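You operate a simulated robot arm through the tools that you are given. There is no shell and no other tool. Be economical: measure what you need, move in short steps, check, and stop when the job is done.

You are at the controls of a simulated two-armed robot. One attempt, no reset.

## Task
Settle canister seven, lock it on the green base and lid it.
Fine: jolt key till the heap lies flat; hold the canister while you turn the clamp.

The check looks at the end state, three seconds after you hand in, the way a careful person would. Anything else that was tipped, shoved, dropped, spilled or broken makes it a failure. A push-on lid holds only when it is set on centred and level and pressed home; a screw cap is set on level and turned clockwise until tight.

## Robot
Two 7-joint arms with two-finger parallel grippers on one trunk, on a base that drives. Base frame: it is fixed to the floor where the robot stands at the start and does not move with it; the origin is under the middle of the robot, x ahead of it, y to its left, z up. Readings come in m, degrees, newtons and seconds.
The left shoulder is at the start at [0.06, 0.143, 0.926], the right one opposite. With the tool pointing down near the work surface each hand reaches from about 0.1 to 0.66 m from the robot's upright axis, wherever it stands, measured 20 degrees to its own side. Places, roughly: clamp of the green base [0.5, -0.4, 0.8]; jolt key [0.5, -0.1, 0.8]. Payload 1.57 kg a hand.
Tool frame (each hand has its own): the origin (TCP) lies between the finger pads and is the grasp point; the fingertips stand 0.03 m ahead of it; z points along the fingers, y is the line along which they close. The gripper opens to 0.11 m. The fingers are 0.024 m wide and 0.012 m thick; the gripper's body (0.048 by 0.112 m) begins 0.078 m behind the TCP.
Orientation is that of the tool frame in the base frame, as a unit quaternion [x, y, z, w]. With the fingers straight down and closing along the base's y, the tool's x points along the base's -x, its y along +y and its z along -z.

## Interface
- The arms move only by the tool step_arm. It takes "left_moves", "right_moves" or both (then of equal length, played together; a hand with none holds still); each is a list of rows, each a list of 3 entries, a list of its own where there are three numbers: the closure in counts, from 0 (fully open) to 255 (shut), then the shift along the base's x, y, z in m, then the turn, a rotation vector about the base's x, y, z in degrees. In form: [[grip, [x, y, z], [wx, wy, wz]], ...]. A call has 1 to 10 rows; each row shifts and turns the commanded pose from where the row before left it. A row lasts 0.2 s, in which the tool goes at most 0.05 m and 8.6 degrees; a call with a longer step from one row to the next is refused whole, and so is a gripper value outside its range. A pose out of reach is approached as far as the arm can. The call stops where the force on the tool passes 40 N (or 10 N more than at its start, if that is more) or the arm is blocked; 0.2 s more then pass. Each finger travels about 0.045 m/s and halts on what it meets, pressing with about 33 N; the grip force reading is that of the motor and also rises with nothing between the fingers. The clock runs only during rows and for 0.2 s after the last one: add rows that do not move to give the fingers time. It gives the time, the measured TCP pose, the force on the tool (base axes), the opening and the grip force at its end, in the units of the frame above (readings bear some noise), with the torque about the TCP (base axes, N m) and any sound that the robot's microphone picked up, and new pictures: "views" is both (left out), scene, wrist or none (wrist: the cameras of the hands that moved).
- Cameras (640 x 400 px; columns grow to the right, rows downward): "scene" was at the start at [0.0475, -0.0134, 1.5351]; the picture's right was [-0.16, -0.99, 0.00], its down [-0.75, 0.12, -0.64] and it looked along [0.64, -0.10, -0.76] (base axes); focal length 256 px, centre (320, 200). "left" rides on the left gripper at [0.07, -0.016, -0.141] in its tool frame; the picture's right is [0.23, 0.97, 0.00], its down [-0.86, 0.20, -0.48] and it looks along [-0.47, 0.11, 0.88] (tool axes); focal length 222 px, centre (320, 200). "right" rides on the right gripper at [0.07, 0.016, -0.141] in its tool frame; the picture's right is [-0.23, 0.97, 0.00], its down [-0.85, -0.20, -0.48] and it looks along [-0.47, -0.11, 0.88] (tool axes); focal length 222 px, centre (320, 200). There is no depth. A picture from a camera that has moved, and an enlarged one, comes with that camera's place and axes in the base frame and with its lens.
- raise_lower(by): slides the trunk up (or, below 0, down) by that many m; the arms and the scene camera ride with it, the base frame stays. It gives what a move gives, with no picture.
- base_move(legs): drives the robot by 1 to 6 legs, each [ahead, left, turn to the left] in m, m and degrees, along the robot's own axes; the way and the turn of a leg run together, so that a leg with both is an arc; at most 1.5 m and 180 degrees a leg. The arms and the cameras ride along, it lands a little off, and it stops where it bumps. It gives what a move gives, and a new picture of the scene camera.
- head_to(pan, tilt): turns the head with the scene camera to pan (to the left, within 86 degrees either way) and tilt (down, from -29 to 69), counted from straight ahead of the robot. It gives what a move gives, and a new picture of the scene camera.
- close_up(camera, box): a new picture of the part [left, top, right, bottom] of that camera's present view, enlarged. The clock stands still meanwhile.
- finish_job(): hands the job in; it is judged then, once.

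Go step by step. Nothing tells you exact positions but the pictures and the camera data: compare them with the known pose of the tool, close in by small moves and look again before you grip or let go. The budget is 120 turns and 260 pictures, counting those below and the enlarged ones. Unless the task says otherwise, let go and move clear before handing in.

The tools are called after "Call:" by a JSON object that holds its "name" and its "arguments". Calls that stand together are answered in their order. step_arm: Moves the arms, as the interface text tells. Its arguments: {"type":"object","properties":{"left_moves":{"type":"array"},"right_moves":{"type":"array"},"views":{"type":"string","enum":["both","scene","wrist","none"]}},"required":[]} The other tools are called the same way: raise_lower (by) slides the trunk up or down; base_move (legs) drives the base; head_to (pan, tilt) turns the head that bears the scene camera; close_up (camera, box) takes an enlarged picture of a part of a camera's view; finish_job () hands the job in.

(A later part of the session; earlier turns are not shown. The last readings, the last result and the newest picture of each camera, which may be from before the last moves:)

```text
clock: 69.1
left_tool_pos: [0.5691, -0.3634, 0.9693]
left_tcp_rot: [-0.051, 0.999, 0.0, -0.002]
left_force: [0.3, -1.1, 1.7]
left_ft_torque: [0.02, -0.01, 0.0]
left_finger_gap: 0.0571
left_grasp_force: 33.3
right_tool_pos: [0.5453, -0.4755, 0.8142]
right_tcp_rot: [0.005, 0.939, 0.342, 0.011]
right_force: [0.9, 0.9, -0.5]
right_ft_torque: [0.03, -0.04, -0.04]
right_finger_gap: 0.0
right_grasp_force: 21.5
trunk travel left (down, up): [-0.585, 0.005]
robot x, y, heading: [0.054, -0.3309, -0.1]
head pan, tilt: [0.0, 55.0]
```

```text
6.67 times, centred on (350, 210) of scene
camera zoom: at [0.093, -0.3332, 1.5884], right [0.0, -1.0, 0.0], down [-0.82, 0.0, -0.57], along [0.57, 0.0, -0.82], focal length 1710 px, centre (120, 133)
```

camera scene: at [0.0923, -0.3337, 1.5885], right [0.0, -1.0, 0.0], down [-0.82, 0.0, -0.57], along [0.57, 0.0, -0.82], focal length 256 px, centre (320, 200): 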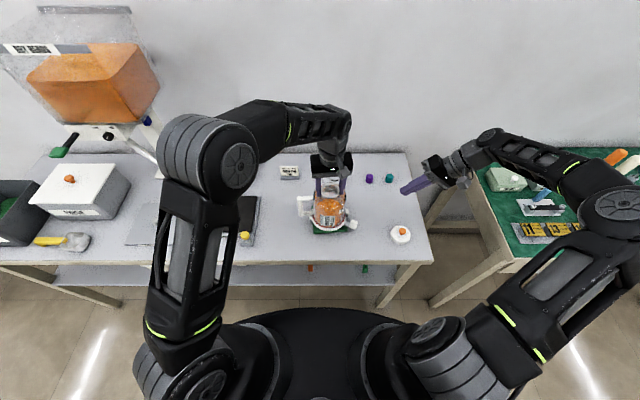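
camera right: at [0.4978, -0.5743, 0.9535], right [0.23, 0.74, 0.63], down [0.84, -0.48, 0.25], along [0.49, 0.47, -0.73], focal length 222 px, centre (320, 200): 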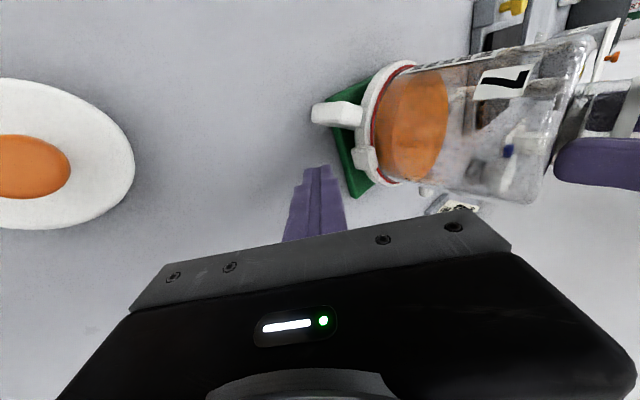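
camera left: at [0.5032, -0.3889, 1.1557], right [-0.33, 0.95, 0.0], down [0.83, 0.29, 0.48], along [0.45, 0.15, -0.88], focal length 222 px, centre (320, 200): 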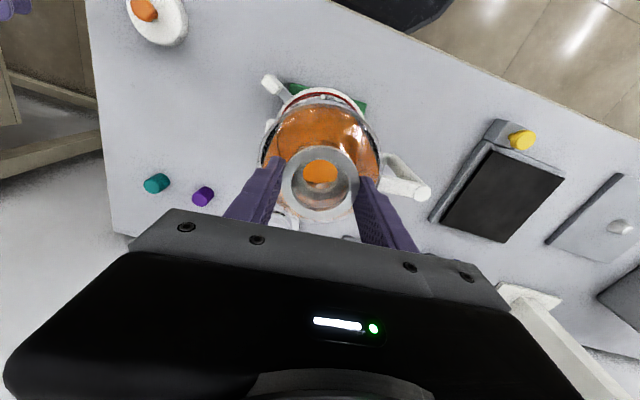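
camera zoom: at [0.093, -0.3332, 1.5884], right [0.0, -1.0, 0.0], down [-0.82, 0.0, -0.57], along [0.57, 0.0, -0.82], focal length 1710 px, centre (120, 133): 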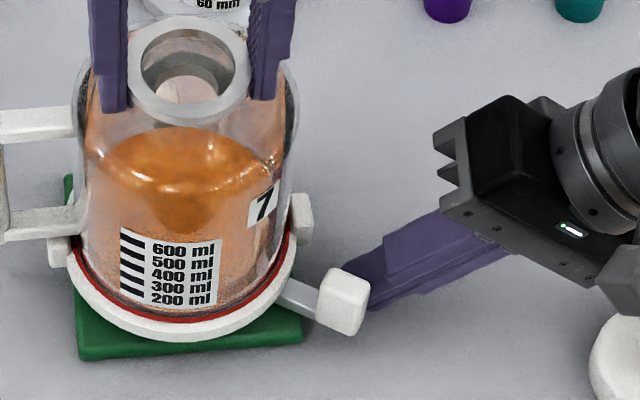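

Fingertip is at the knob. I push it clockwise (toward the front) along the arc, watching force.

Call:
{"name": "step_arm", "arguments": {"left_moves": [[255, [0, 0, -0.001], [0, 0, 0]], [255, [0, 0, 0], [0, 0, 0]], [255, [0, 0, 0], [0, 0, 0]], [255, [0, 0, 0], [0, 0, 0]]], "right_moves": [[255, [-0.008, 0.002, 0], [0, 0, 0]], [255, [-0.008, 0.003, 0], [0, 0, 0]], [255, [-0.007, 0.004, 0], [0, 0, 0]], [255, [0, 0, 0], [0, 0, 0]]], "views": "none"}}

Call:
{"name": "close_up", "arguments": {"camera": "scene", "box": [310, 180, 390, 240]}}

Call:
{"name": "close_up", "arguments": {"camera": "right", "box": [260, 60, 420, 200]}}

```text
clock: 70.1
left_tool_pos: [0.5688, -0.3638, 0.9677]
left_tcp_rot: [-0.051, 0.999, -0.001, -0.001]
left_force: [-4.4, -0.8, 9.6]
left_ft_torque: [0.22, 0.9, 0.1]
left_finger_gap: 0.0576
left_grasp_force: 33.0
right_tool_pos: [0.5215, -0.4669, 0.8149]
right_tcp_rot: [0.005, 0.939, 0.343, 0.009]
right_force: [-0.1, 0.1, -0.3]
right_ft_torque: [0.02, -0.01, -0.02]
right_finger_gap: 0.0001
right_grasp_force: 20.8
trunk travel left (down, up): [-0.585, 0.005]
robot x, y, heading: [0.0503, -0.3343, -0.0]
head pan, tilt: [0.0, 55.0]
```

```text
6.67 times, centred on (350, 210) of scene
camera zoom: at [0.0919, -0.3333, 1.5885], right [0.0, -1.0, 0.0], down [-0.82, 0.0, -0.57], along [0.57, 0.0, -0.82], focal length 1710 px, centre (120, 133)
```

zoom: 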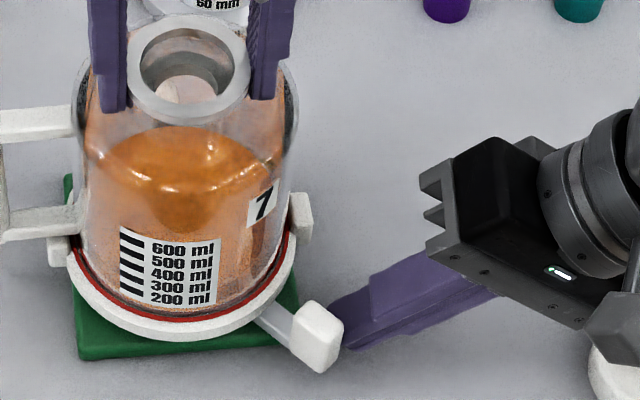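

```text
2.86 times, centred on (340, 130) of right
camera zoom: at [0.4487, -0.544, 0.9312], right [0.23, 0.74, 0.63], down [0.84, -0.48, 0.25], along [0.49, 0.47, -0.73], focal length 635 px, centre (263, 400)
```

zoom: 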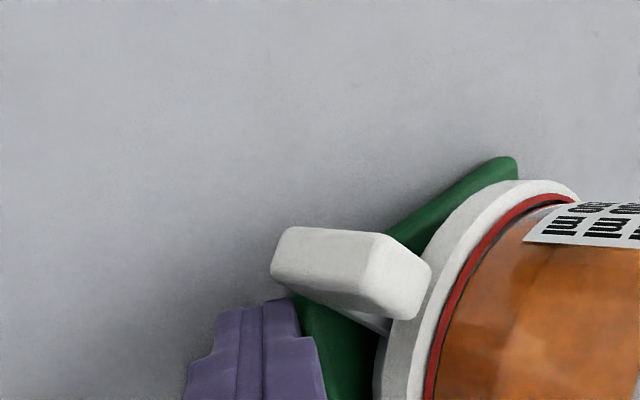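

The lever turns while the base stays put. I keep going along the arc.

Call:
{"name": "step_arm", "arguments": {"left_moves": [[255, [0, 0, 0], [0, 0, 0]], [255, [0, 0, 0], [0, 0, 0]], [255, [0, 0, 0], [0, 0, 0]], [255, [0, 0, 0], [0, 0, 0]], [255, [0, 0, 0], [0, 0, 0]], [255, [0, 0, 0], [0, 0, 0]]], "right_moves": [[255, [-0.007, 0.0045, 0], [0, 0, 0]], [255, [-0.007, 0.005, 0], [0, 0, 0]], [255, [-0.006, 0.0065, 0], [0, 0, 0]], [255, [-0.005, 0.0065, 0], [0, 0, 0]], [255, [-0.005, 0.0065, 0], [0, 0, 0]], [255, [0, 0, 0], [0, 0, 0]]], "views": "none"}}

Call:
{"name": "close_up", "arguments": {"camera": "scene", "box": [300, 180, 380, 250]}}

Call:
{"name": "close_up", "arguments": {"camera": "right", "box": [260, 60, 420, 200]}}

```text
clock: 71.5
left_tool_pos: [0.569, -0.3634, 0.9685]
left_tcp_rot: [-0.052, 0.999, -0.001, 0.0]
left_force: [-2.9, -1.4, 9.3]
left_ft_torque: [0.25, 0.4, 0.0]
left_finger_gap: 0.0575
left_grasp_force: 32.4
right_tool_pos: [0.4913, -0.4364, 0.8144]
right_tcp_rot: [0.006, 0.94, 0.342, 0.011]
right_force: [-0.2, -0.4, 0.7]
right_ft_torque: [-0.03, 0.01, -0.03]
right_finger_gap: 0.0003
right_grasp_force: 21.2
trunk travel left (down, up): [-0.585, 0.005]
robot x, y, heading: [0.0481, -0.3335, -0.0]
head pan, tilt: [0.0, 55.0]
```

```text
5.71 times, centred on (340, 215) of scene
camera zoom: at [0.092, -0.3333, 1.5885], right [0.0, -1.0, 0.0], down [-0.82, 0.0, -0.57], along [0.57, 0.0, -0.82], focal length 1466 px, centre (206, 114)
```

zoom: 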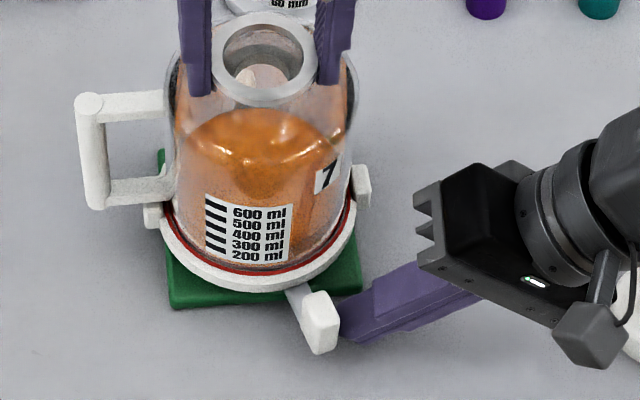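

```text
2.86 times, centred on (340, 130) of right
camera zoom: at [0.4193, -0.5141, 0.9319], right [0.23, 0.74, 0.63], down [0.84, -0.48, 0.25], along [0.49, 0.47, -0.73], focal length 635 px, centre (263, 400)
```

zoom: 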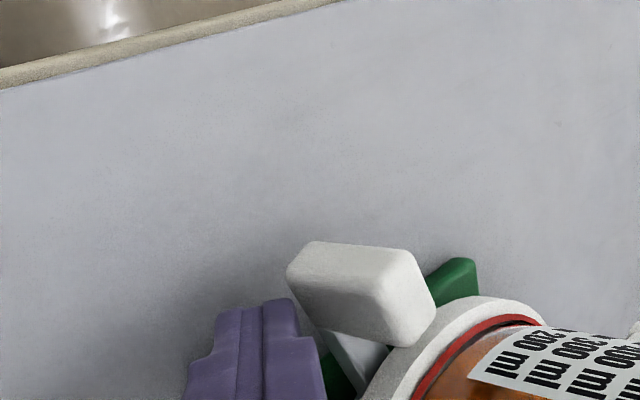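

Call:
{"name": "step_arm", "arguments": {"left_moves": [[255, [0, 0, 0], [0, 0, 0]], [255, [0, 0, 0], [0, 0, 0]], [255, [0, 0, 0], [0, 0, 0]], [255, [0, 0, 0], [0, 0, 0]], [255, [0, 0, 0], [0, 0, 0]]], "right_moves": [[255, [-0.006, 0.008, 0], [0, 0, 0]], [255, [-0.004, 0.009, 0], [0, 0, 0]], [255, [-0.0025, 0.01, 0], [0, 0, 0]], [255, [-0.002, 0.01, 0], [0, 0, 0]], [255, [0, 0, 0], [0, 0, 0]]], "views": "none"}}

Call:
{"name": "close_up", "arguments": {"camera": "scene", "box": [300, 180, 380, 250]}}

```text
clock: 72.7
left_tool_pos: [0.5696, -0.3613, 0.9685]
left_tcp_rot: [-0.052, 0.999, -0.001, 0.0]
left_force: [0.0, 10.6, 12.2]
left_ft_torque: [0.87, -0.18, -0.58]
left_finger_gap: 0.0574
left_grasp_force: 32.8
right_tool_pos: [0.4787, -0.4019, 0.814]
right_tcp_rot: [0.005, 0.94, 0.342, 0.012]
right_force: [4.4, -9.5, -2.6]
right_ft_torque: [-0.2, -0.15, -0.02]
right_finger_gap: 0.0002
right_grasp_force: 21.0
trunk travel left (down, up): [-0.585, 0.005]
robot x, y, heading: [0.0509, -0.3334, -0.4]
head pan, tilt: [0.0, 55.0]
```

```text
5.71 times, centred on (340, 215) of scene
camera zoom: at [0.093, -0.333, 1.5884], right [0.0, -1.0, 0.0], down [-0.82, 0.0, -0.57], along [0.57, 0.0, -0.82], focal length 1466 px, centre (206, 114)
```

zoom: 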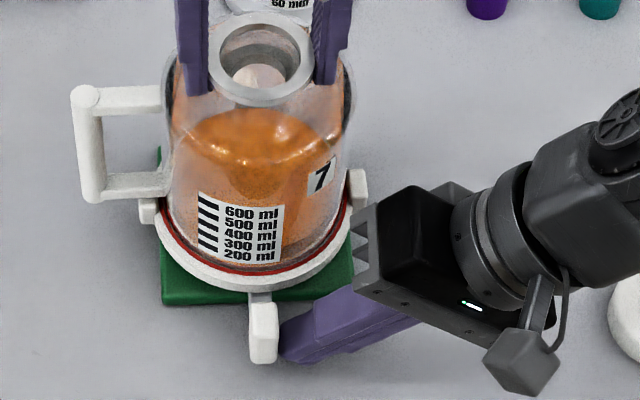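

The lever now points to the front and resists, with the torque carried by the held canister. I push slightly more to make sure it is at its stop.

Call:
{"name": "step_arm", "arguments": {"left_moves": [[255, [0, 0, 0], [0, 0, 0]], [255, [0, 0, 0], [0, 0, 0]], [255, [0, 0, 0], [0, 0, 0]]], "right_moves": [[255, [0, 0.005, 0], [0, 0, 0]], [255, [0, 0.005, 0], [0, 0, 0]], [255, [0, 0, 0], [0, 0, 0]]], "views": "none"}}

Call:
{"name": "close_up", "arguments": {"camera": "scene", "box": [300, 180, 380, 250]}}

```text
clock: 73.5
left_tool_pos: [0.5709, -0.3635, 0.9695]
left_tcp_rot: [-0.052, 0.999, 0.0, 0.002]
left_force: [10.9, 15.4, 12.6]
left_ft_torque: [1.53, -0.82, -1.1]
left_finger_gap: 0.057
left_grasp_force: 32.8
right_tool_pos: [0.4775, -0.3904, 0.8142]
right_tcp_rot: [0.005, 0.939, 0.342, 0.01]
right_force: [-5.9, -20.5, 0.9]
right_ft_torque: [-0.31, 0.09, -0.07]
right_finger_gap: 0.0001
right_grasp_force: 21.4
trunk travel left (down, up): [-0.585, 0.005]
robot x, y, heading: [0.0526, -0.3289, -0.4]
head pan, tilt: [0.0, 55.0]
```

```text
5.71 times, centred on (340, 215) of scene
camera zoom: at [0.0927, -0.3336, 1.5885], right [0.0, -1.0, 0.0], down [-0.82, 0.0, -0.57], along [0.57, 0.0, -0.82], focal length 1466 px, centre (206, 114)
```

zoom: 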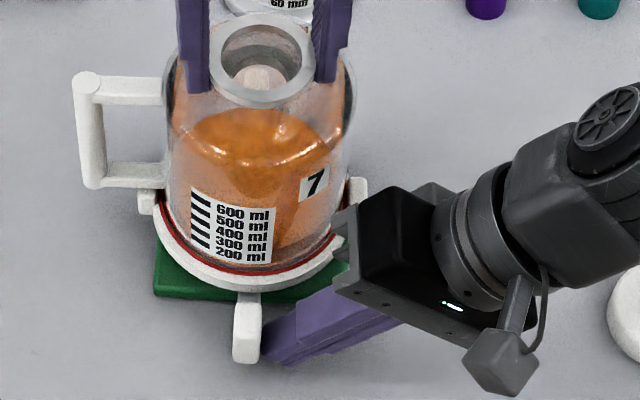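

The lever is at its stop (the whole assembly begins to shift). I back the right hand off and look.

Call:
{"name": "step_arm", "arguments": {"right_moves": [[255, [0, -0.01, 0], [0, 0, 0]], [255, [0, -0.03, 0], [0, 0, 0]], [255, [0, -0.03, 0.03], [0, 0, 0]], [255, [0.0, -0.03, 0.03], [0, 0, 0]], [255, [0.01, -0.02, 0.04], [0, 0, 0]], [255, [0.02, 0, 0.03], [0, 0, 0]]], "views": "wrist"}}

Call:
{"name": "close_up", "arguments": {"camera": "scene", "box": [300, 180, 380, 250]}}

Call:
{"name": "close_up", "arguments": {"camera": "right", "box": [260, 20, 460, 180]}}

```text
clock: 74.9
left_tool_pos: [0.5689, -0.3632, 0.9664]
left_tcp_rot: [-0.052, 0.999, -0.001, -0.001]
left_force: [-2.9, -1.2, 3.4]
left_ft_torque: [-0.37, 0.72, 0.05]
left_finger_gap: 0.0571
left_grasp_force: 33.1
right_tool_pos: [0.5072, -0.5093, 0.9449]
right_tcp_rot: [0.006, 0.939, 0.343, 0.01]
right_force: [0.6, 0.4, 0.1]
right_ft_torque: [0.0, 0.03, 0.0]
right_finger_gap: 0.0001
right_grasp_force: 21.3
trunk travel left (down, up): [-0.585, 0.005]
robot x, y, heading: [0.0489, -0.335, -0.1]
head pan, tilt: [0.0, 55.0]
camera right: at [0.4346, -0.5864, 1.0621], right [0.23, 0.74, 0.63], down [0.84, -0.48, 0.25], along [0.49, 0.47, -0.73], focal length 222 px, centre (320, 200)
```

right: 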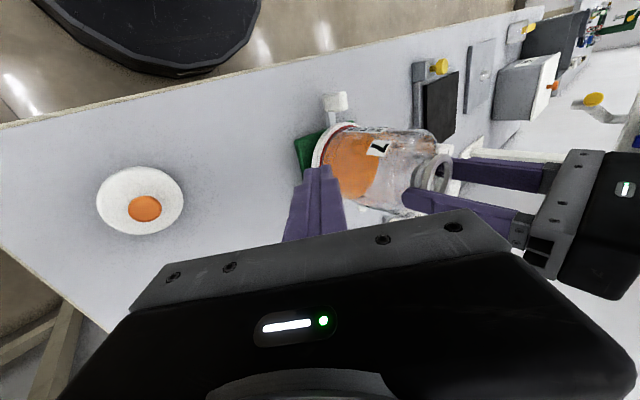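

```text
5.71 times, centred on (340, 215) of scene
camera zoom: at [0.0927, -0.3331, 1.5884], right [0.0, -1.0, 0.0], down [-0.82, 0.0, -0.57], along [0.57, 0.0, -0.82], focal length 1466 px, centre (206, 114)
```

zoom: 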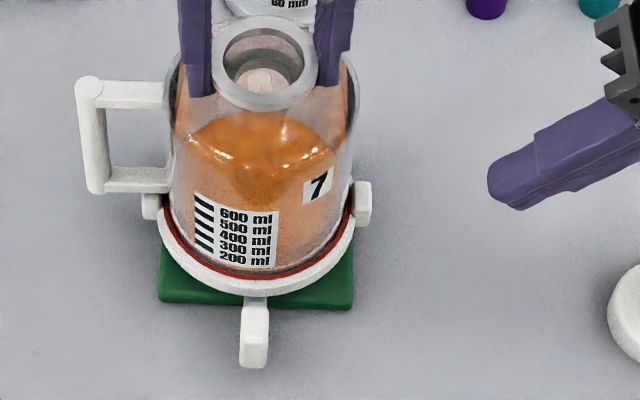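

```text
2.50 times, centred on (360, 100) of right
camera zoom: at [0.4346, -0.5864, 1.0621], right [0.23, 0.74, 0.63], down [0.84, -0.48, 0.25], along [0.49, 0.47, -0.73], focal length 555 px, centre (220, 450)
```

zoom: 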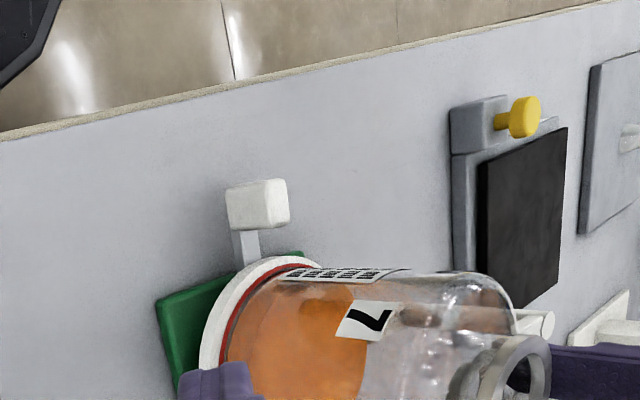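

Lock test: I lift the canister a few millimetres and see whether the base comes along.

Call:
{"name": "step_arm", "arguments": {"left_moves": [[255, [0, 0, 0.005], [0, 0, 0]], [255, [0, 0, 0.007], [0, 0, 0]], [255, [0, 0, 0], [0, 0, 0]]], "views": "none"}}

Call:
{"name": "close_up", "arguments": {"camera": "scene", "box": [300, 180, 380, 250]}}

Call:
{"name": "close_up", "arguments": {"camera": "right", "box": [260, 20, 460, 180]}}

```text
clock: 75.7
left_tool_pos: [0.5705, -0.3642, 0.9791]
left_tcp_rot: [-0.052, 0.999, -0.002, -0.001]
left_force: [-0.4, -0.1, -5.4]
left_ft_torque: [0.0, -0.05, -0.01]
left_finger_gap: 0.0572
left_grasp_force: 32.8
right_tool_pos: [0.5076, -0.5095, 0.9442]
right_tcp_rot: [0.005, 0.939, 0.343, 0.011]
right_force: [0.0, 0.0, 0.7]
right_ft_torque: [-0.01, 0.0, 0.03]
right_finger_gap: 0.0
right_grasp_force: 21.8
trunk travel left (down, up): [-0.585, 0.005]
robot x, y, heading: [0.0499, -0.3327, -0.3]
head pan, tilt: [0.0, 55.0]
```

```text
5.71 times, centred on (340, 215) of scene
camera zoom: at [0.0938, -0.3332, 1.5884], right [0.0, -1.0, 0.0], down [-0.82, 0.0, -0.57], along [0.57, 0.0, -0.82], focal length 1466 px, centre (206, 114)
```

zoom: 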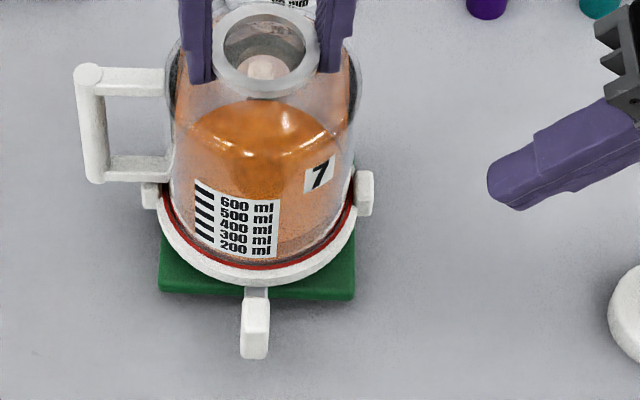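

```text
2.50 times, centred on (360, 100) of right
camera zoom: at [0.4354, -0.5862, 1.0614], right [0.23, 0.74, 0.63], down [0.84, -0.48, 0.25], along [0.49, 0.47, -0.73], focal length 555 px, centre (220, 450)
```

zoom: 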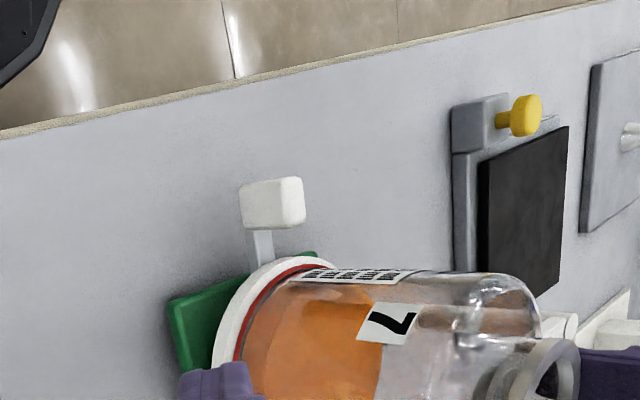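

The base lifted along with the canister: it is locked. I set it back down, release the flange and move the left hand away.

Call:
{"name": "step_arm", "arguments": {"left_moves": [[255, [0, -0.001, -0.006], [0, 0, 0]], [255, [0, 0, -0.005], [0, 0, 0]], [255, [0, 0, -0.001], [0, 0, 0]], [200, [0, 0, 0], [0, 0, 0]], [100, [0, 0, 0], [0, 0, 0]], [0, [0, 0, 0], [0, 0, 0]], [0, [0, 0, 0], [0, 0, 0]], [0, [0, 0, 0.01], [0, 0, 0]], [0, [0, 0, 0.03], [0, 0, 0]], [0, [0, 0, 0.04], [0, 0, 0]]], "views": "none"}}

Call:
{"name": "step_arm", "arguments": {"left_moves": [[0, [0, 0, 0.045], [0, 0, 0]], [0, [-0.01, 0.04, 0.02], [0, 0, -1]], [0, [-0.02, 0.04, 0], [0, 0, -1]], [0, [-0.02, 0.04, 0], [0, 0, -1]], [0, [-0.02, 0.04, 0], [0, 0, -1]], [0, [-0.02, 0.04, 0], [0, 0, -1]], [0, [-0.02, 0.04, 0], [0, 0, -1]]], "right_moves": [[255, [0, -0.01, 0.02], [-8, 0, 0]], [200, [0, -0.01, 0.01], [-8, 0, 0]], [100, [0, -0.02, 0], [-8, 0, 0]], [81, [0, -0.02, 0], [-8, 0, 0]], [81, [0, -0.02, 0], [-8, 0, 0]], [81, [-0.005, -0.02, 0], [0, 0, 0]], [81, [0, 0, 0], [0, -1, 0]]], "views": "both"}}

```text
clock: 77.9
left_tool_pos: [0.5704, -0.3637, 1.0476]
left_tcp_rot: [-0.051, 0.999, 0.0, -0.001]
left_force: [-0.5, 0.2, 0.2]
left_ft_torque: [0.0, -0.02, 0.0]
left_finger_gap: 0.1101
left_grasp_force: 0.1
right_tool_pos: [0.507, -0.5086, 0.9444]
right_tcp_rot: [0.005, 0.939, 0.343, 0.011]
right_force: [0.2, 0.3, -0.2]
right_ft_torque: [0.01, 0.03, 0.02]
right_finger_gap: 0.0
right_grasp_force: 21.1
trunk travel left (down, up): [-0.585, 0.005]
robot x, y, heading: [0.0482, -0.333, -0.3]
head pan, tilt: [0.0, 55.0]
```

```text
clock: 79.5
left_tool_pos: [0.4606, -0.1257, 1.1125]
left_tcp_rot: [0.002, 1.0, -0.001, 0.0]
left_force: [-0.5, 0.0, 0.0]
left_ft_torque: [-0.05, -0.04, 0.05]
left_finger_gap: 0.1101
left_grasp_force: 0.0
right_tool_pos: [0.5016, -0.6101, 0.9749]
right_tcp_rot: [0.001, 1.0, -0.001, 0.022]
right_force: [0.0, -0.3, 0.2]
right_ft_torque: [0.01, -0.01, -0.02]
right_finger_gap: 0.075
right_grasp_force: 0.2
trunk travel left (down, up): [-0.585, 0.005]
robot x, y, heading: [0.0482, -0.3322, -0.0]
head pan, tilt: [0.0, 55.0]
camera scene: at [0.0923, -0.3319, 1.5885], right [0.0, -1.0, 0.0], down [-0.82, 0.0, -0.57], along [0.57, 0.0, -0.82], focal length 256 px, centre (320, 200)
camera right: at [0.4274, -0.5936, 1.113], right [0.23, 0.97, 0.01], down [0.83, -0.2, 0.51], along [0.5, -0.11, -0.86], focal length 222 px, centre (320, 200)
camera left: at [0.3901, -0.1403, 1.2548], right [-0.22, 0.97, 0.0], down [0.86, 0.2, 0.48], along [0.47, 0.11, -0.88], focal length 222 px, centre (320, 200)
```

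scene: 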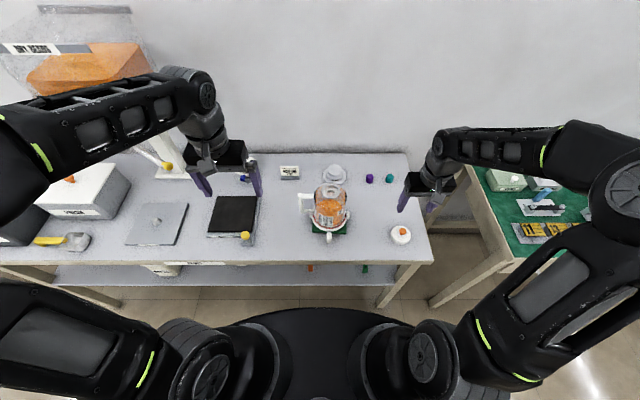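
right: 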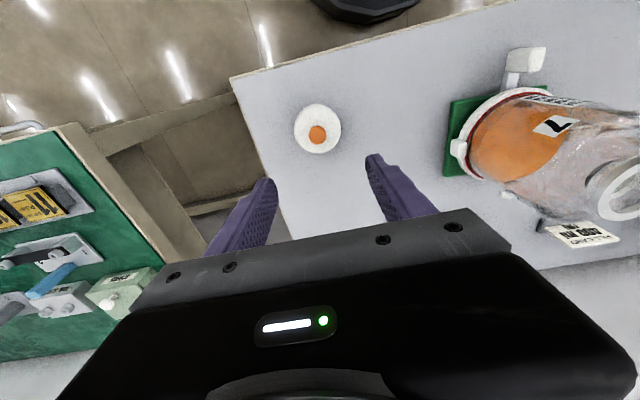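
left: 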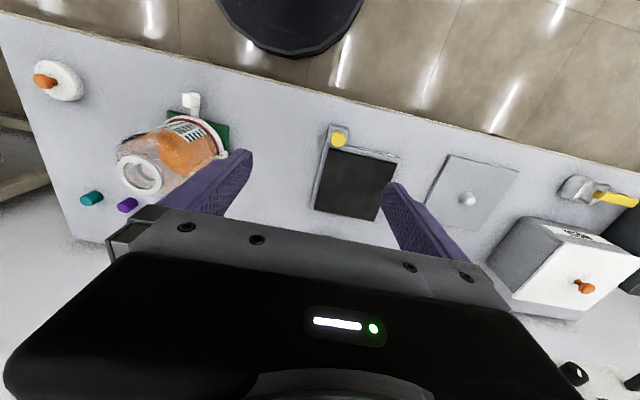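

Canister stands on the base, locked. Now I level the right hand and move it over the lid.

Call:
{"name": "step_arm", "arguments": {"right_moves": [[81, [0.002, -0.003, -0.03], [0, 2.5, 0]], [81, [0, 0, -0.03], [0, 0, 0]], [120, [0, 0, -0.02], [0, 0, 0]], [120, [0, 0, 0], [0, 0, 0]], [120, [0, 0, 0], [0, 0, 0]]], "views": "none"}}

Call:
{"name": "close_up", "arguments": {"camera": "right", "box": [220, 90, 420, 230]}}

Call:
{"name": "close_up", "arguments": {"camera": "scene", "box": [360, 190, 440, 260]}}

Call:
{"name": "close_up", "arguments": {"camera": "scene", "box": [290, 175, 370, 250]}}

```text
clock: 80.7
left_tool_pos: [0.4604, -0.1257, 1.113]
left_tcp_rot: [0.0, 1.0, 0.0, 0.0]
left_force: [-0.4, -0.3, -0.9]
left_ft_torque: [0.04, -0.01, 0.01]
left_finger_gap: 0.1097
left_grasp_force: 0.1
right_tool_pos: [0.5043, -0.6137, 0.8934]
right_tcp_rot: [0.001, 1.0, 0.0, -0.002]
right_force: [0.8, -0.3, -1.2]
right_ft_torque: [0.02, -0.02, -0.01]
right_finger_gap: 0.0581
right_grasp_force: 0.2
trunk travel left (down, up): [-0.585, 0.005]
robot x, y, heading: [0.0489, -0.3299, 0.2]
head pan, tilt: [0.0, 55.0]
```

```text
2.86 times, centred on (320, 160) of right
camera zoom: at [0.4365, -0.5978, 1.0352], right [0.23, 0.97, 0.0], down [0.86, -0.2, 0.48], along [0.46, -0.11, -0.88], focal length 635 px, centre (320, 314)
```

zoom: 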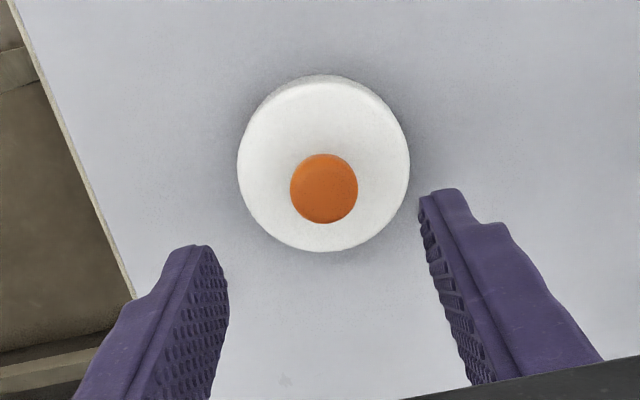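

```text
5.71 times, centred on (400, 225) of scene
camera zoom: at [0.0934, -0.3331, 1.5884], right [0.0, -1.0, 0.0], down [-0.82, 0.0, -0.57], along [0.57, 0.0, -0.82], focal length 1466 px, centre (-137, 57)
```

zoom: 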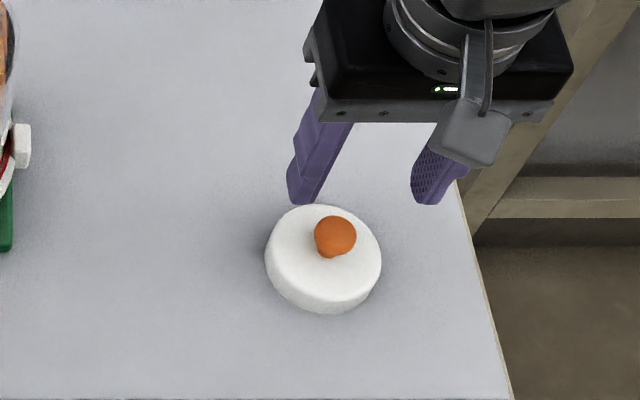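

```text
5.33 times, centred on (330, 212) of scene
camera zoom: at [0.0934, -0.3331, 1.5884], right [0.0, -1.0, 0.0], down [-0.82, 0.0, -0.57], along [0.57, 0.0, -0.82], focal length 1368 px, centre (267, 133)
```

zoom: 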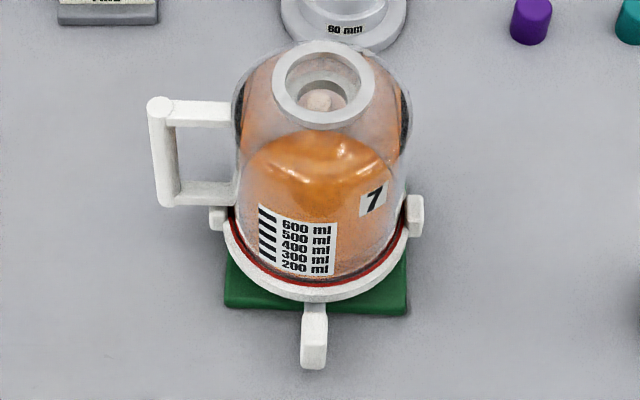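

Call:
{"name": "step_arm", "arguments": {"right_moves": [[120, [-0.002, 0.0015, -0.03], [0, 0, 0]], [120, [0, 0, -0.03], [0, 0, 0]], [120, [0, 0, -0.009], [0, 0, 0]], [120, [0, 0, 0], [0, 0, 0]]], "views": "none"}}

Call:
{"name": "close_up", "arguments": {"camera": "right", "box": [220, 90, 420, 230]}}

Call:
{"name": "close_up", "arguments": {"camera": "scene", "box": [360, 190, 440, 260]}}

```text
clock: 81.7
left_tool_pos: [0.4592, -0.1255, 1.1151]
left_tcp_rot: [0.001, 1.0, -0.002, 0.0]
left_force: [0.6, 0.0, -0.2]
left_ft_torque: [0.02, 0.0, 0.03]
left_finger_gap: 0.11
left_grasp_force: 0.0
right_tool_pos: [0.5044, -0.611, 0.8305]
right_tcp_rot: [0.001, 1.0, 0.0, 0.003]
right_force: [0.8, 0.6, 38.0]
right_ft_torque: [-0.02, 0.18, -0.01]
right_finger_gap: 0.0583
right_grasp_force: 0.0
trunk travel left (down, up): [-0.585, 0.005]
robot x, y, heading: [0.0487, -0.332, -0.1]
head pan, tilt: [0.0, 55.0]
```

```text
2.86 times, centred on (320, 160) of right
camera zoom: at [0.4334, -0.5941, 0.97], right [0.23, 0.97, 0.0], down [0.85, -0.2, 0.48], along [0.47, -0.11, -0.88], focal length 635 px, centre (320, 314)
```

zoom: 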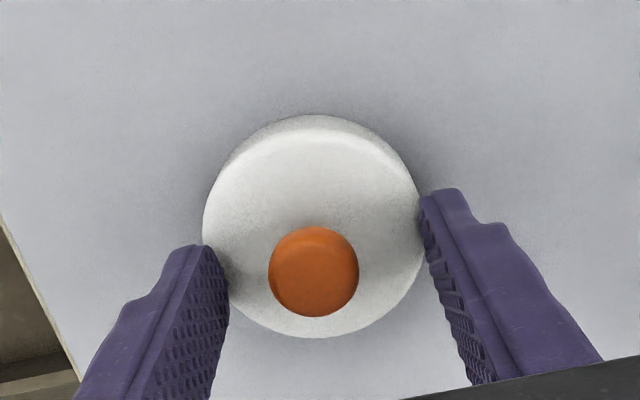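

```text
5.71 times, centred on (400, 225) of scene
camera zoom: at [0.0902, -0.3312, 1.5891], right [0.0, -1.0, 0.0], down [-0.82, 0.0, -0.58], along [0.58, 0.0, -0.82], focal length 1466 px, centre (-137, 57)
```

zoom: 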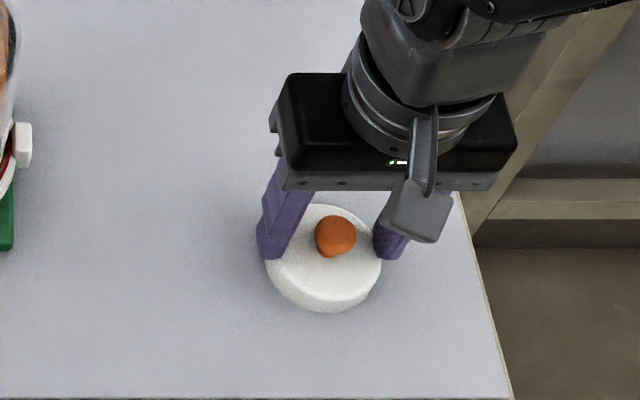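

The lid disc top is at z≈0.80. I raise a little, shift to the knob's centre and close.

Call:
{"name": "step_arm", "arguments": {"right_moves": [[120, [0, 0, 0.008], [0, 0, 0]], [120, [-0.006, 0, 0], [0, -0.3, 0]], [180, [0, 0, 0], [0, 0, 0]], [255, [0, 0, 0], [0, 0, 0]], [255, [0, 0, 0], [0, 0, 0]], [255, [0, 0, 0], [0, 0, 0]]], "views": "none"}}

Call:
{"name": "close_up", "arguments": {"camera": "right", "box": [220, 90, 420, 230]}}

```text
clock: 83.1
left_tool_pos: [0.4604, -0.1259, 1.1137]
left_tcp_rot: [0.001, 1.0, -0.001, -0.001]
left_force: [-0.5, 0.1, -0.6]
left_ft_torque: [0.02, 0.0, 0.05]
left_finger_gap: 0.1099
left_grasp_force: 0.0
right_tool_pos: [0.4973, -0.6108, 0.8346]
right_tcp_rot: [0.001, 1.0, 0.001, 0.002]
right_force: [-0.3, 0.1, 0.2]
right_ft_torque: [0.02, -0.01, 0.02]
right_finger_gap: 0.0217
right_grasp_force: 28.7
trunk travel left (down, up): [-0.585, 0.005]
robot x, y, heading: [0.0511, -0.334, -0.0]
head pan, tilt: [0.0, 55.0]
```

```text
2.86 times, centred on (320, 160) of right
camera zoom: at [0.4278, -0.5958, 0.9745], right [0.23, 0.97, 0.0], down [0.85, -0.2, 0.48], along [0.47, -0.11, -0.88], focal length 635 px, centre (320, 314)
```

zoom: 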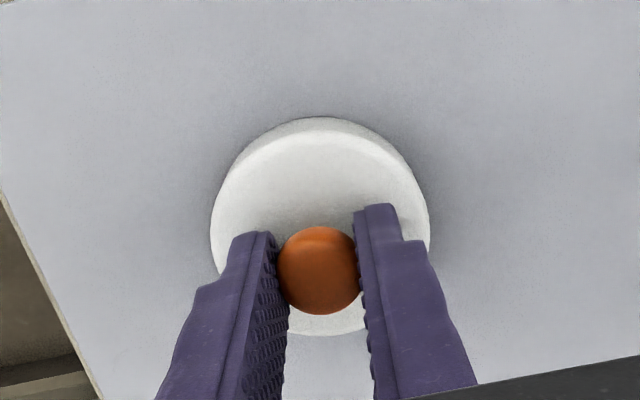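

Call:
{"name": "step_arm", "arguments": {"right_moves": [[255, [0, 0, 0], [0, 0, 0]], [255, [0, 0, 0.01], [0, 0, 0]], [255, [0, 0, 0.04], [0, 0, 0]], [255, [0, 0, 0.045], [0, 0, 0]], [255, [0, 0, 0.045], [0, 0, 0]], [255, [0, 0, 0], [0, 0, 0]]], "views": "none"}}

Call:
{"name": "close_up", "arguments": {"camera": "right", "box": [220, 90, 420, 230]}}

Call:
{"name": "close_up", "arguments": {"camera": "scene", "box": [360, 140, 460, 240]}}

Call:
{"name": "close_up", "arguments": {"camera": "left", "box": [0, 40, 260, 240]}}

```text
clock: 84.5
left_tool_pos: [0.461, -0.1266, 1.1129]
left_tcp_rot: [0.001, 1.0, -0.001, -0.001]
left_force: [0.5, 1.1, 0.7]
left_ft_torque: [-0.02, -0.03, -0.04]
left_finger_gap: 0.1098
left_grasp_force: 0.0
right_tool_pos: [0.4979, -0.6124, 0.9713]
right_tcp_rot: [0.002, 1.0, 0.001, 0.001]
right_force: [0.2, -0.5, -0.4]
right_ft_torque: [0.0, 0.02, 0.01]
right_finger_gap: 0.0214
right_grasp_force: 32.8
trunk travel left (down, up): [-0.585, 0.005]
robot x, y, heading: [0.0489, -0.335, -0.2]
head pan, tilt: [0.0, 55.0]
```

```text
2.86 times, centred on (320, 160) of right
camera zoom: at [0.4282, -0.5967, 1.1134], right [0.23, 0.97, 0.0], down [0.85, -0.2, 0.48], along [0.47, -0.11, -0.88], focal length 635 px, centre (320, 314)
```

zoom: 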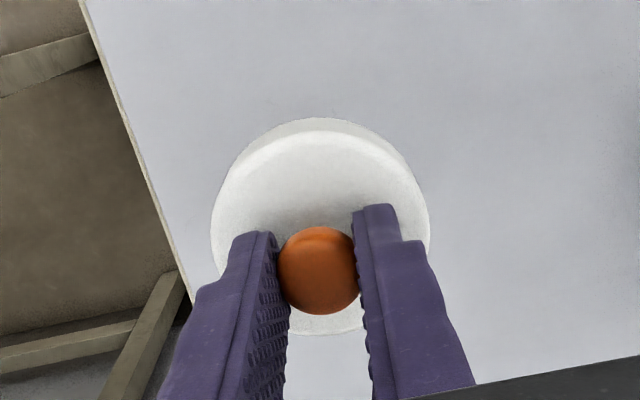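

```text
4.00 times, centred on (410, 190) of scene
camera zoom: at [0.0937, -0.3333, 1.5884], right [0.0, -1.0, 0.0], down [-0.82, 0.0, -0.57], along [0.57, 0.0, -0.82], focal length 1026 px, centre (-40, 240)
```

zoom: 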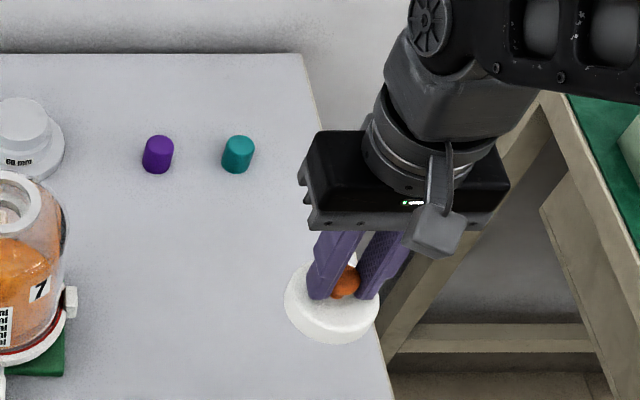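

```text
2.00 times, centred on (130, 140) of left
camera zoom: at [0.3915, -0.1416, 1.2547], right [-0.23, 0.97, 0.0], down [0.86, 0.2, 0.48], along [0.46, 0.11, -0.88], focal length 444 px, centre (700, 320)
```

zoom: 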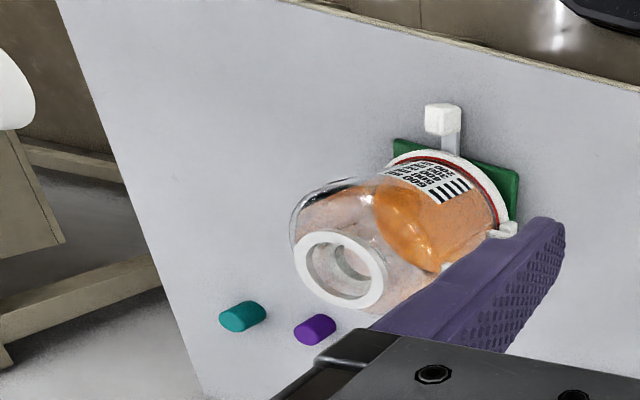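

Lid held level. I carry it up and over to hover above the mouth, while the left hand backs off and tilts its camera to watch from the side.

Call:
{"name": "step_arm", "arguments": {"right_moves": [[255, [0, 0, 0.04], [0, 0, 0]], [255, [0, 0, 0.045], [0, 0, 0]], [255, [0.01, 0.03, 0.01], [0, 0, 0]], [255, [0.012, 0.04, 0], [0, 0, 0]], [255, [0.012, 0.04, 0], [0, 0, 0]], [255, [0.012, 0.04, 0], [0, 0, 0]], [255, [0.012, 0.04, 0], [0, 0, 0]], [255, [0.01, 0.035, 0], [0, 0, 0]], [255, [0.004, 0.0225, 0], [0, 0, 0]], [255, [0, 0, 0], [0, 0, 0]]], "left_moves": [[100, [0.005, 0.02, 0], [-8.5, 0, 0]], [100, [0.005, 0.02, 0], [-8.5, 0, 0]], [100, [0.005, 0.02, -0.01], [-8.5, 0, 0]], [100, [0.005, 0.02, -0.01], [-8.5, 0, 0]], [100, [0.005, 0.02, -0.01], [-8.5, 0, 0]], [100, [0.005, 0.0, -0.01], [-8.5, 0, 0]], [100, [0, 0, 0], [-8.5, 0, 0]], [100, [0, 0, 0], [0, 0, 0]], [100, [0, 0, 0], [0, 0, 0]], [100, [0, 0, 0], [0, 0, 0]]], "views": "both"}}

Call:
{"name": "close_up", "arguments": {"camera": "scene", "box": [290, 150, 370, 220]}}

```text
clock: 86.7
left_tool_pos: [0.4881, -0.0315, 1.0711]
left_tcp_rot: [0.001, 0.902, -0.431, 0.0]
left_force: [-0.3, 0.4, 1.1]
left_ft_torque: [0.02, -0.01, -0.01]
left_finger_gap: 0.067
left_grasp_force: 0.1
left hand out of reach, approached as far as the arm can: row 5, 7
right_tool_pos: [0.5705, -0.3657, 1.0699]
right_tcp_rot: [0.002, 1.0, -0.001, 0.001]
right_force: [0.6, 0.5, 0.1]
right_ft_torque: [0.04, 0.01, 0.02]
right_finger_gap: 0.0215
right_grasp_force: 32.7
trunk travel left (down, up): [-0.585, 0.005]
robot x, y, heading: [0.052, -0.3316, -0.2]
head pan, tilt: [0.0, 55.0]
camera scene: at [0.0938, -0.3332, 1.5884], right [0.0, -1.0, 0.0], down [-0.82, 0.0, -0.57], along [0.57, 0.0, -0.82], focal length 256 px, centre (320, 200)
camera right: at [0.5007, -0.3497, 1.2115], right [0.23, 0.97, 0.0], down [0.85, -0.2, 0.48], along [0.47, -0.11, -0.88], focal length 222 px, centre (320, 200)
camera left: at [0.4187, 0.0693, 1.1729], right [-0.23, 0.61, -0.76], down [0.86, 0.5, 0.15], along [0.46, -0.62, -0.64], focal length 222 px, centre (320, 200)
```

scene: 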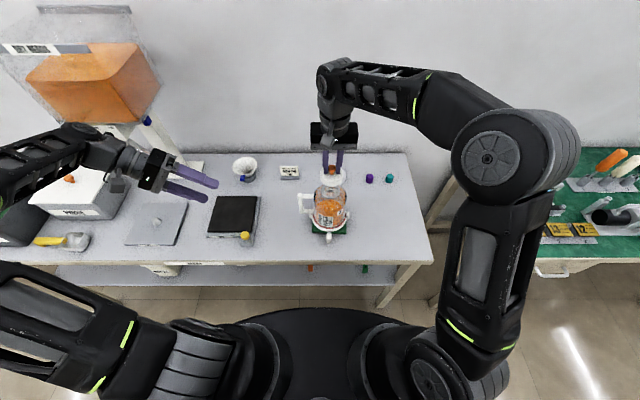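
right: 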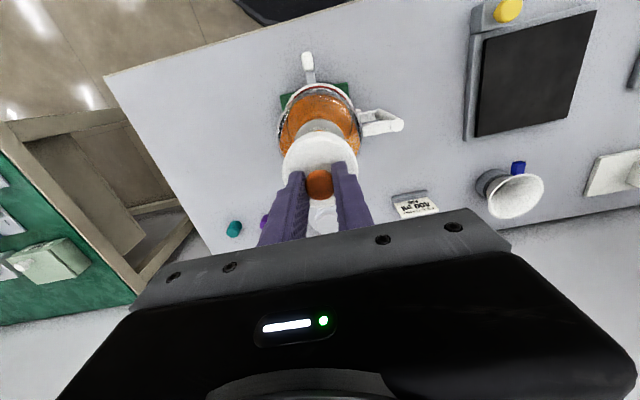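
left: 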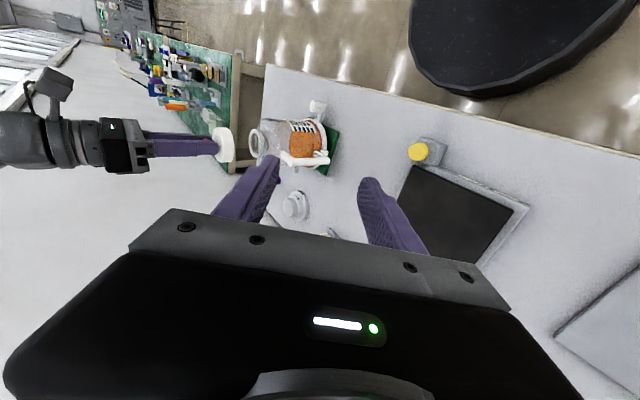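

```text
5.71 times, centred on (330, 185) of scene
camera zoom: at [0.0938, -0.3332, 1.5884], right [0.0, -1.0, 0.0], down [-0.82, 0.0, -0.57], along [0.57, 0.0, -0.82], focal length 1466 px, centre (263, 286)
```

zoom: 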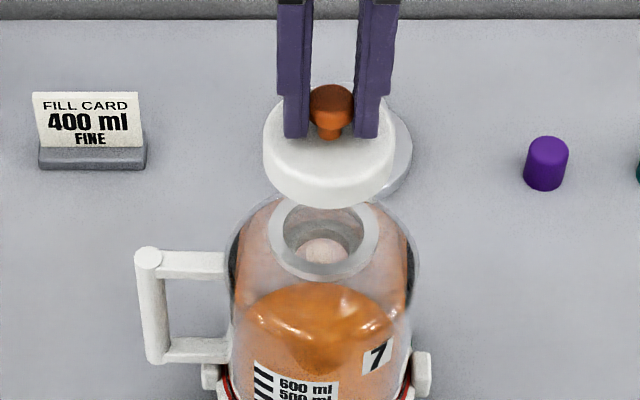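

Call:
{"name": "close_up", "arguments": {"camera": "left", "box": [190, 90, 350, 190]}}

```text
4.00 times, centred on (270, 140) of left
camera zoom: at [0.4187, 0.0693, 1.1729], right [-0.23, 0.61, -0.76], down [0.86, 0.5, 0.15], along [0.46, -0.62, -0.64], focal length 888 px, centre (520, 440)
```

zoom: 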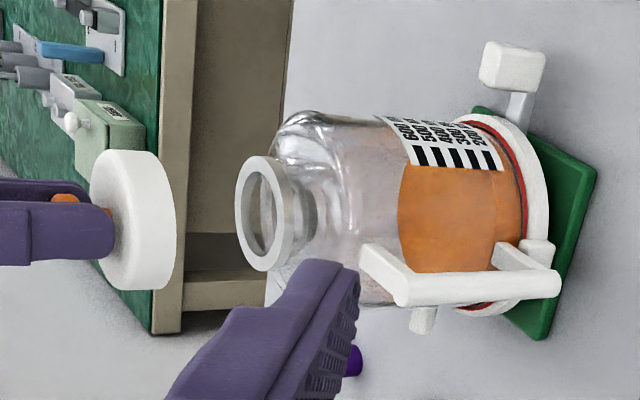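

From both views the lid needs to shift about 5 mm toward −x and 1 mm toward +y. I correct and lower to just above the mouth, then recheck.

Call:
{"name": "step_arm", "arguments": {"right_moves": [[255, [-0.0055, 0.001, 0], [0, 0, 0]], [255, [0, 0, -0.015], [0, 0, 0]], [255, [0, 0, -0.015], [0, 0, 0]], [255, [0, 0, 0], [0, 0, 0]]], "views": "none"}}

Call:
{"name": "close_up", "arguments": {"camera": "left", "box": [190, 90, 350, 190]}}

Call:
{"name": "close_up", "arguments": {"camera": "scene", "box": [300, 160, 360, 215]}}

```text
clock: 87.7
left_tool_pos: [0.4888, -0.0314, 1.0722]
left_tcp_rot: [0.001, 0.902, -0.431, 0.0]
left_force: [-1.0, -0.7, 0.7]
left_ft_torque: [0.0, 0.0, 0.04]
left_finger_gap: 0.067
left_grasp_force: 0.0
right_tool_pos: [0.5642, -0.3638, 1.0385]
right_tcp_rot: [0.001, 1.0, 0.001, 0.002]
right_force: [0.1, -0.1, -0.8]
right_ft_torque: [0.02, -0.02, -0.02]
right_finger_gap: 0.0215
right_grasp_force: 33.2
trunk travel left (down, up): [-0.585, 0.005]
robot x, y, heading: [0.0501, -0.3314, 0.0]
head pan, tilt: [0.0, 55.0]
```

```text
4.00 times, centred on (270, 140) of left
camera zoom: at [0.4183, 0.0695, 1.1729], right [-0.23, 0.61, -0.76], down [0.86, 0.5, 0.15], along [0.47, -0.62, -0.64], focal length 888 px, centre (520, 440)
```

zoom: 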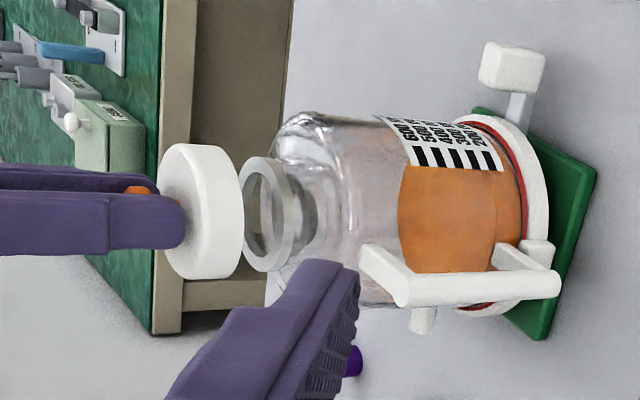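

```text
7.27 times, centred on (330, 188) of scene
camera zoom: at [0.0932, -0.333, 1.5884], right [0.0, -1.0, 0.0], down [-0.82, 0.0, -0.57], along [0.57, 0.0, -0.82], focal length 1866 px, centre (247, 291)
```

zoom: 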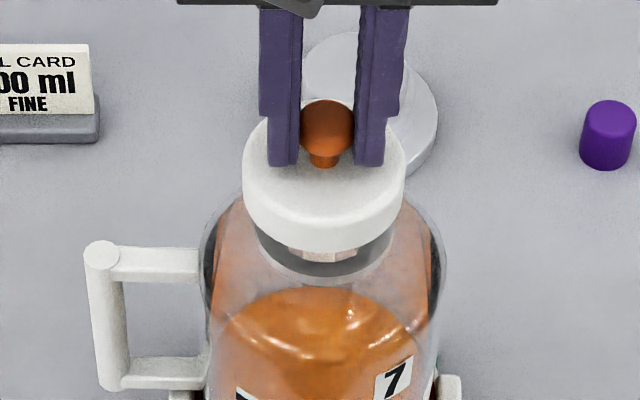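

Call:
{"name": "step_arm", "arguments": {"right_moves": [[255, [0.001, -0.0018, -0.01], [0, 0, 0]], [255, [0, 0, -0.008], [0, 0, 0]], [255, [0, 0, 0], [0, 0, 0]]], "views": "none"}}

Call:
{"name": "close_up", "arguments": {"camera": "left", "box": [220, 110, 300, 170]}}

Call:
{"name": "close_up", "arguments": {"camera": "scene", "box": [300, 160, 360, 215]}}

```text
clock: 88.5
left_tool_pos: [0.4882, -0.0314, 1.0722]
left_tcp_rot: [0.001, 0.902, -0.431, -0.001]
left_force: [0.6, 0.6, -0.1]
left_ft_torque: [0.01, -0.02, 0.02]
left_finger_gap: 0.0669
left_grasp_force: 0.1
right_tool_pos: [0.5649, -0.3647, 1.0213]
right_tcp_rot: [0.002, 1.0, 0.001, 0.002]
right_force: [-0.7, 0.1, -0.5]
right_ft_torque: [0.0, 0.02, 0.0]
right_finger_gap: 0.0213
right_grasp_force: 32.5
trunk travel left (down, up): [-0.585, 0.005]
robot x, y, heading: [0.0479, -0.3346, -0.1]
head pan, tilt: [0.0, 55.0]
```

```text
6.67 times, centred on (260, 140) of left
camera zoom: at [0.4183, 0.0694, 1.173], right [-0.23, 0.61, -0.76], down [0.86, 0.5, 0.15], along [0.47, -0.62, -0.64], focal length 1481 px, centre (720, 600)
```

zoom: 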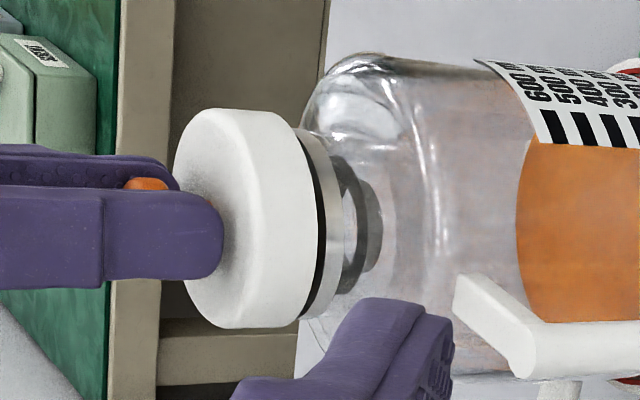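

```text
7.27 times, centred on (330, 188) of scene
camera zoom: at [0.0932, -0.333, 1.5884], right [0.0, -1.0, 0.0], down [-0.82, 0.0, -0.57], along [0.57, 0.0, -0.82], focal length 1866 px, centre (247, 291)
```

zoom: 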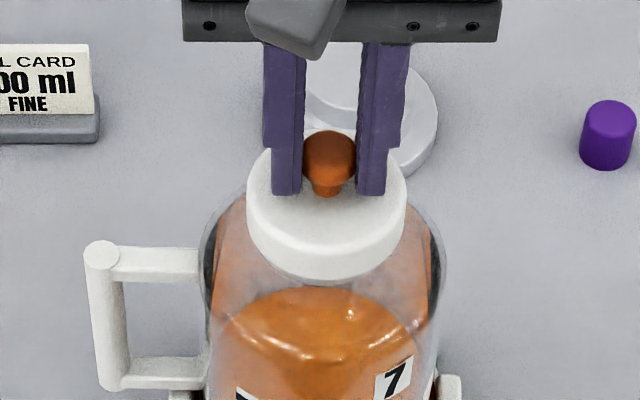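

Call:
{"name": "step_arm", "arguments": {"right_moves": [[255, [0.0018, -0.0003, 0], [0, 0, 0]], [255, [0, 0, -0.003], [0, 0, 0]], [255, [0, 0, 0], [0, 0, 0]]], "views": "none"}}

Call:
{"name": "close_up", "arguments": {"camera": "left", "box": [220, 110, 300, 170]}}

```text
clock: 89.3
left_tool_pos: [0.4877, -0.0305, 1.0716]
left_tcp_rot: [0.001, 0.902, -0.432, 0.0]
left_force: [-0.1, 0.0, -0.1]
left_ft_torque: [-0.03, -0.01, 0.0]
left_finger_gap: 0.0668
left_grasp_force: 0.1
right_tool_pos: [0.5658, -0.3657, 1.0169]
right_tcp_rot: [0.001, 1.0, 0.0, 0.002]
right_force: [0.2, 0.4, -0.4]
right_ft_torque: [-0.01, -0.02, 0.01]
right_finger_gap: 0.0215
right_grasp_force: 33.2
trunk travel left (down, up): [-0.585, 0.005]
robot x, y, heading: [0.0466, -0.3333, 0.1]
head pan, tilt: [0.0, 55.0]
```

```text
6.67 times, centred on (260, 140) of left
camera zoom: at [0.4183, 0.0695, 1.1729], right [-0.23, 0.61, -0.76], down [0.86, 0.5, 0.15], along [0.47, -0.62, -0.64], focal length 1481 px, centre (720, 600)
```

zoom: 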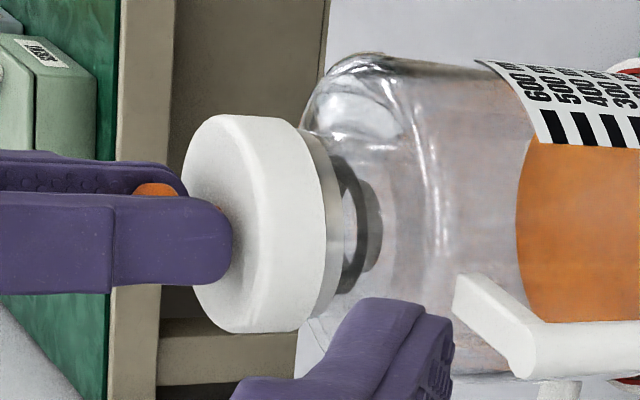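

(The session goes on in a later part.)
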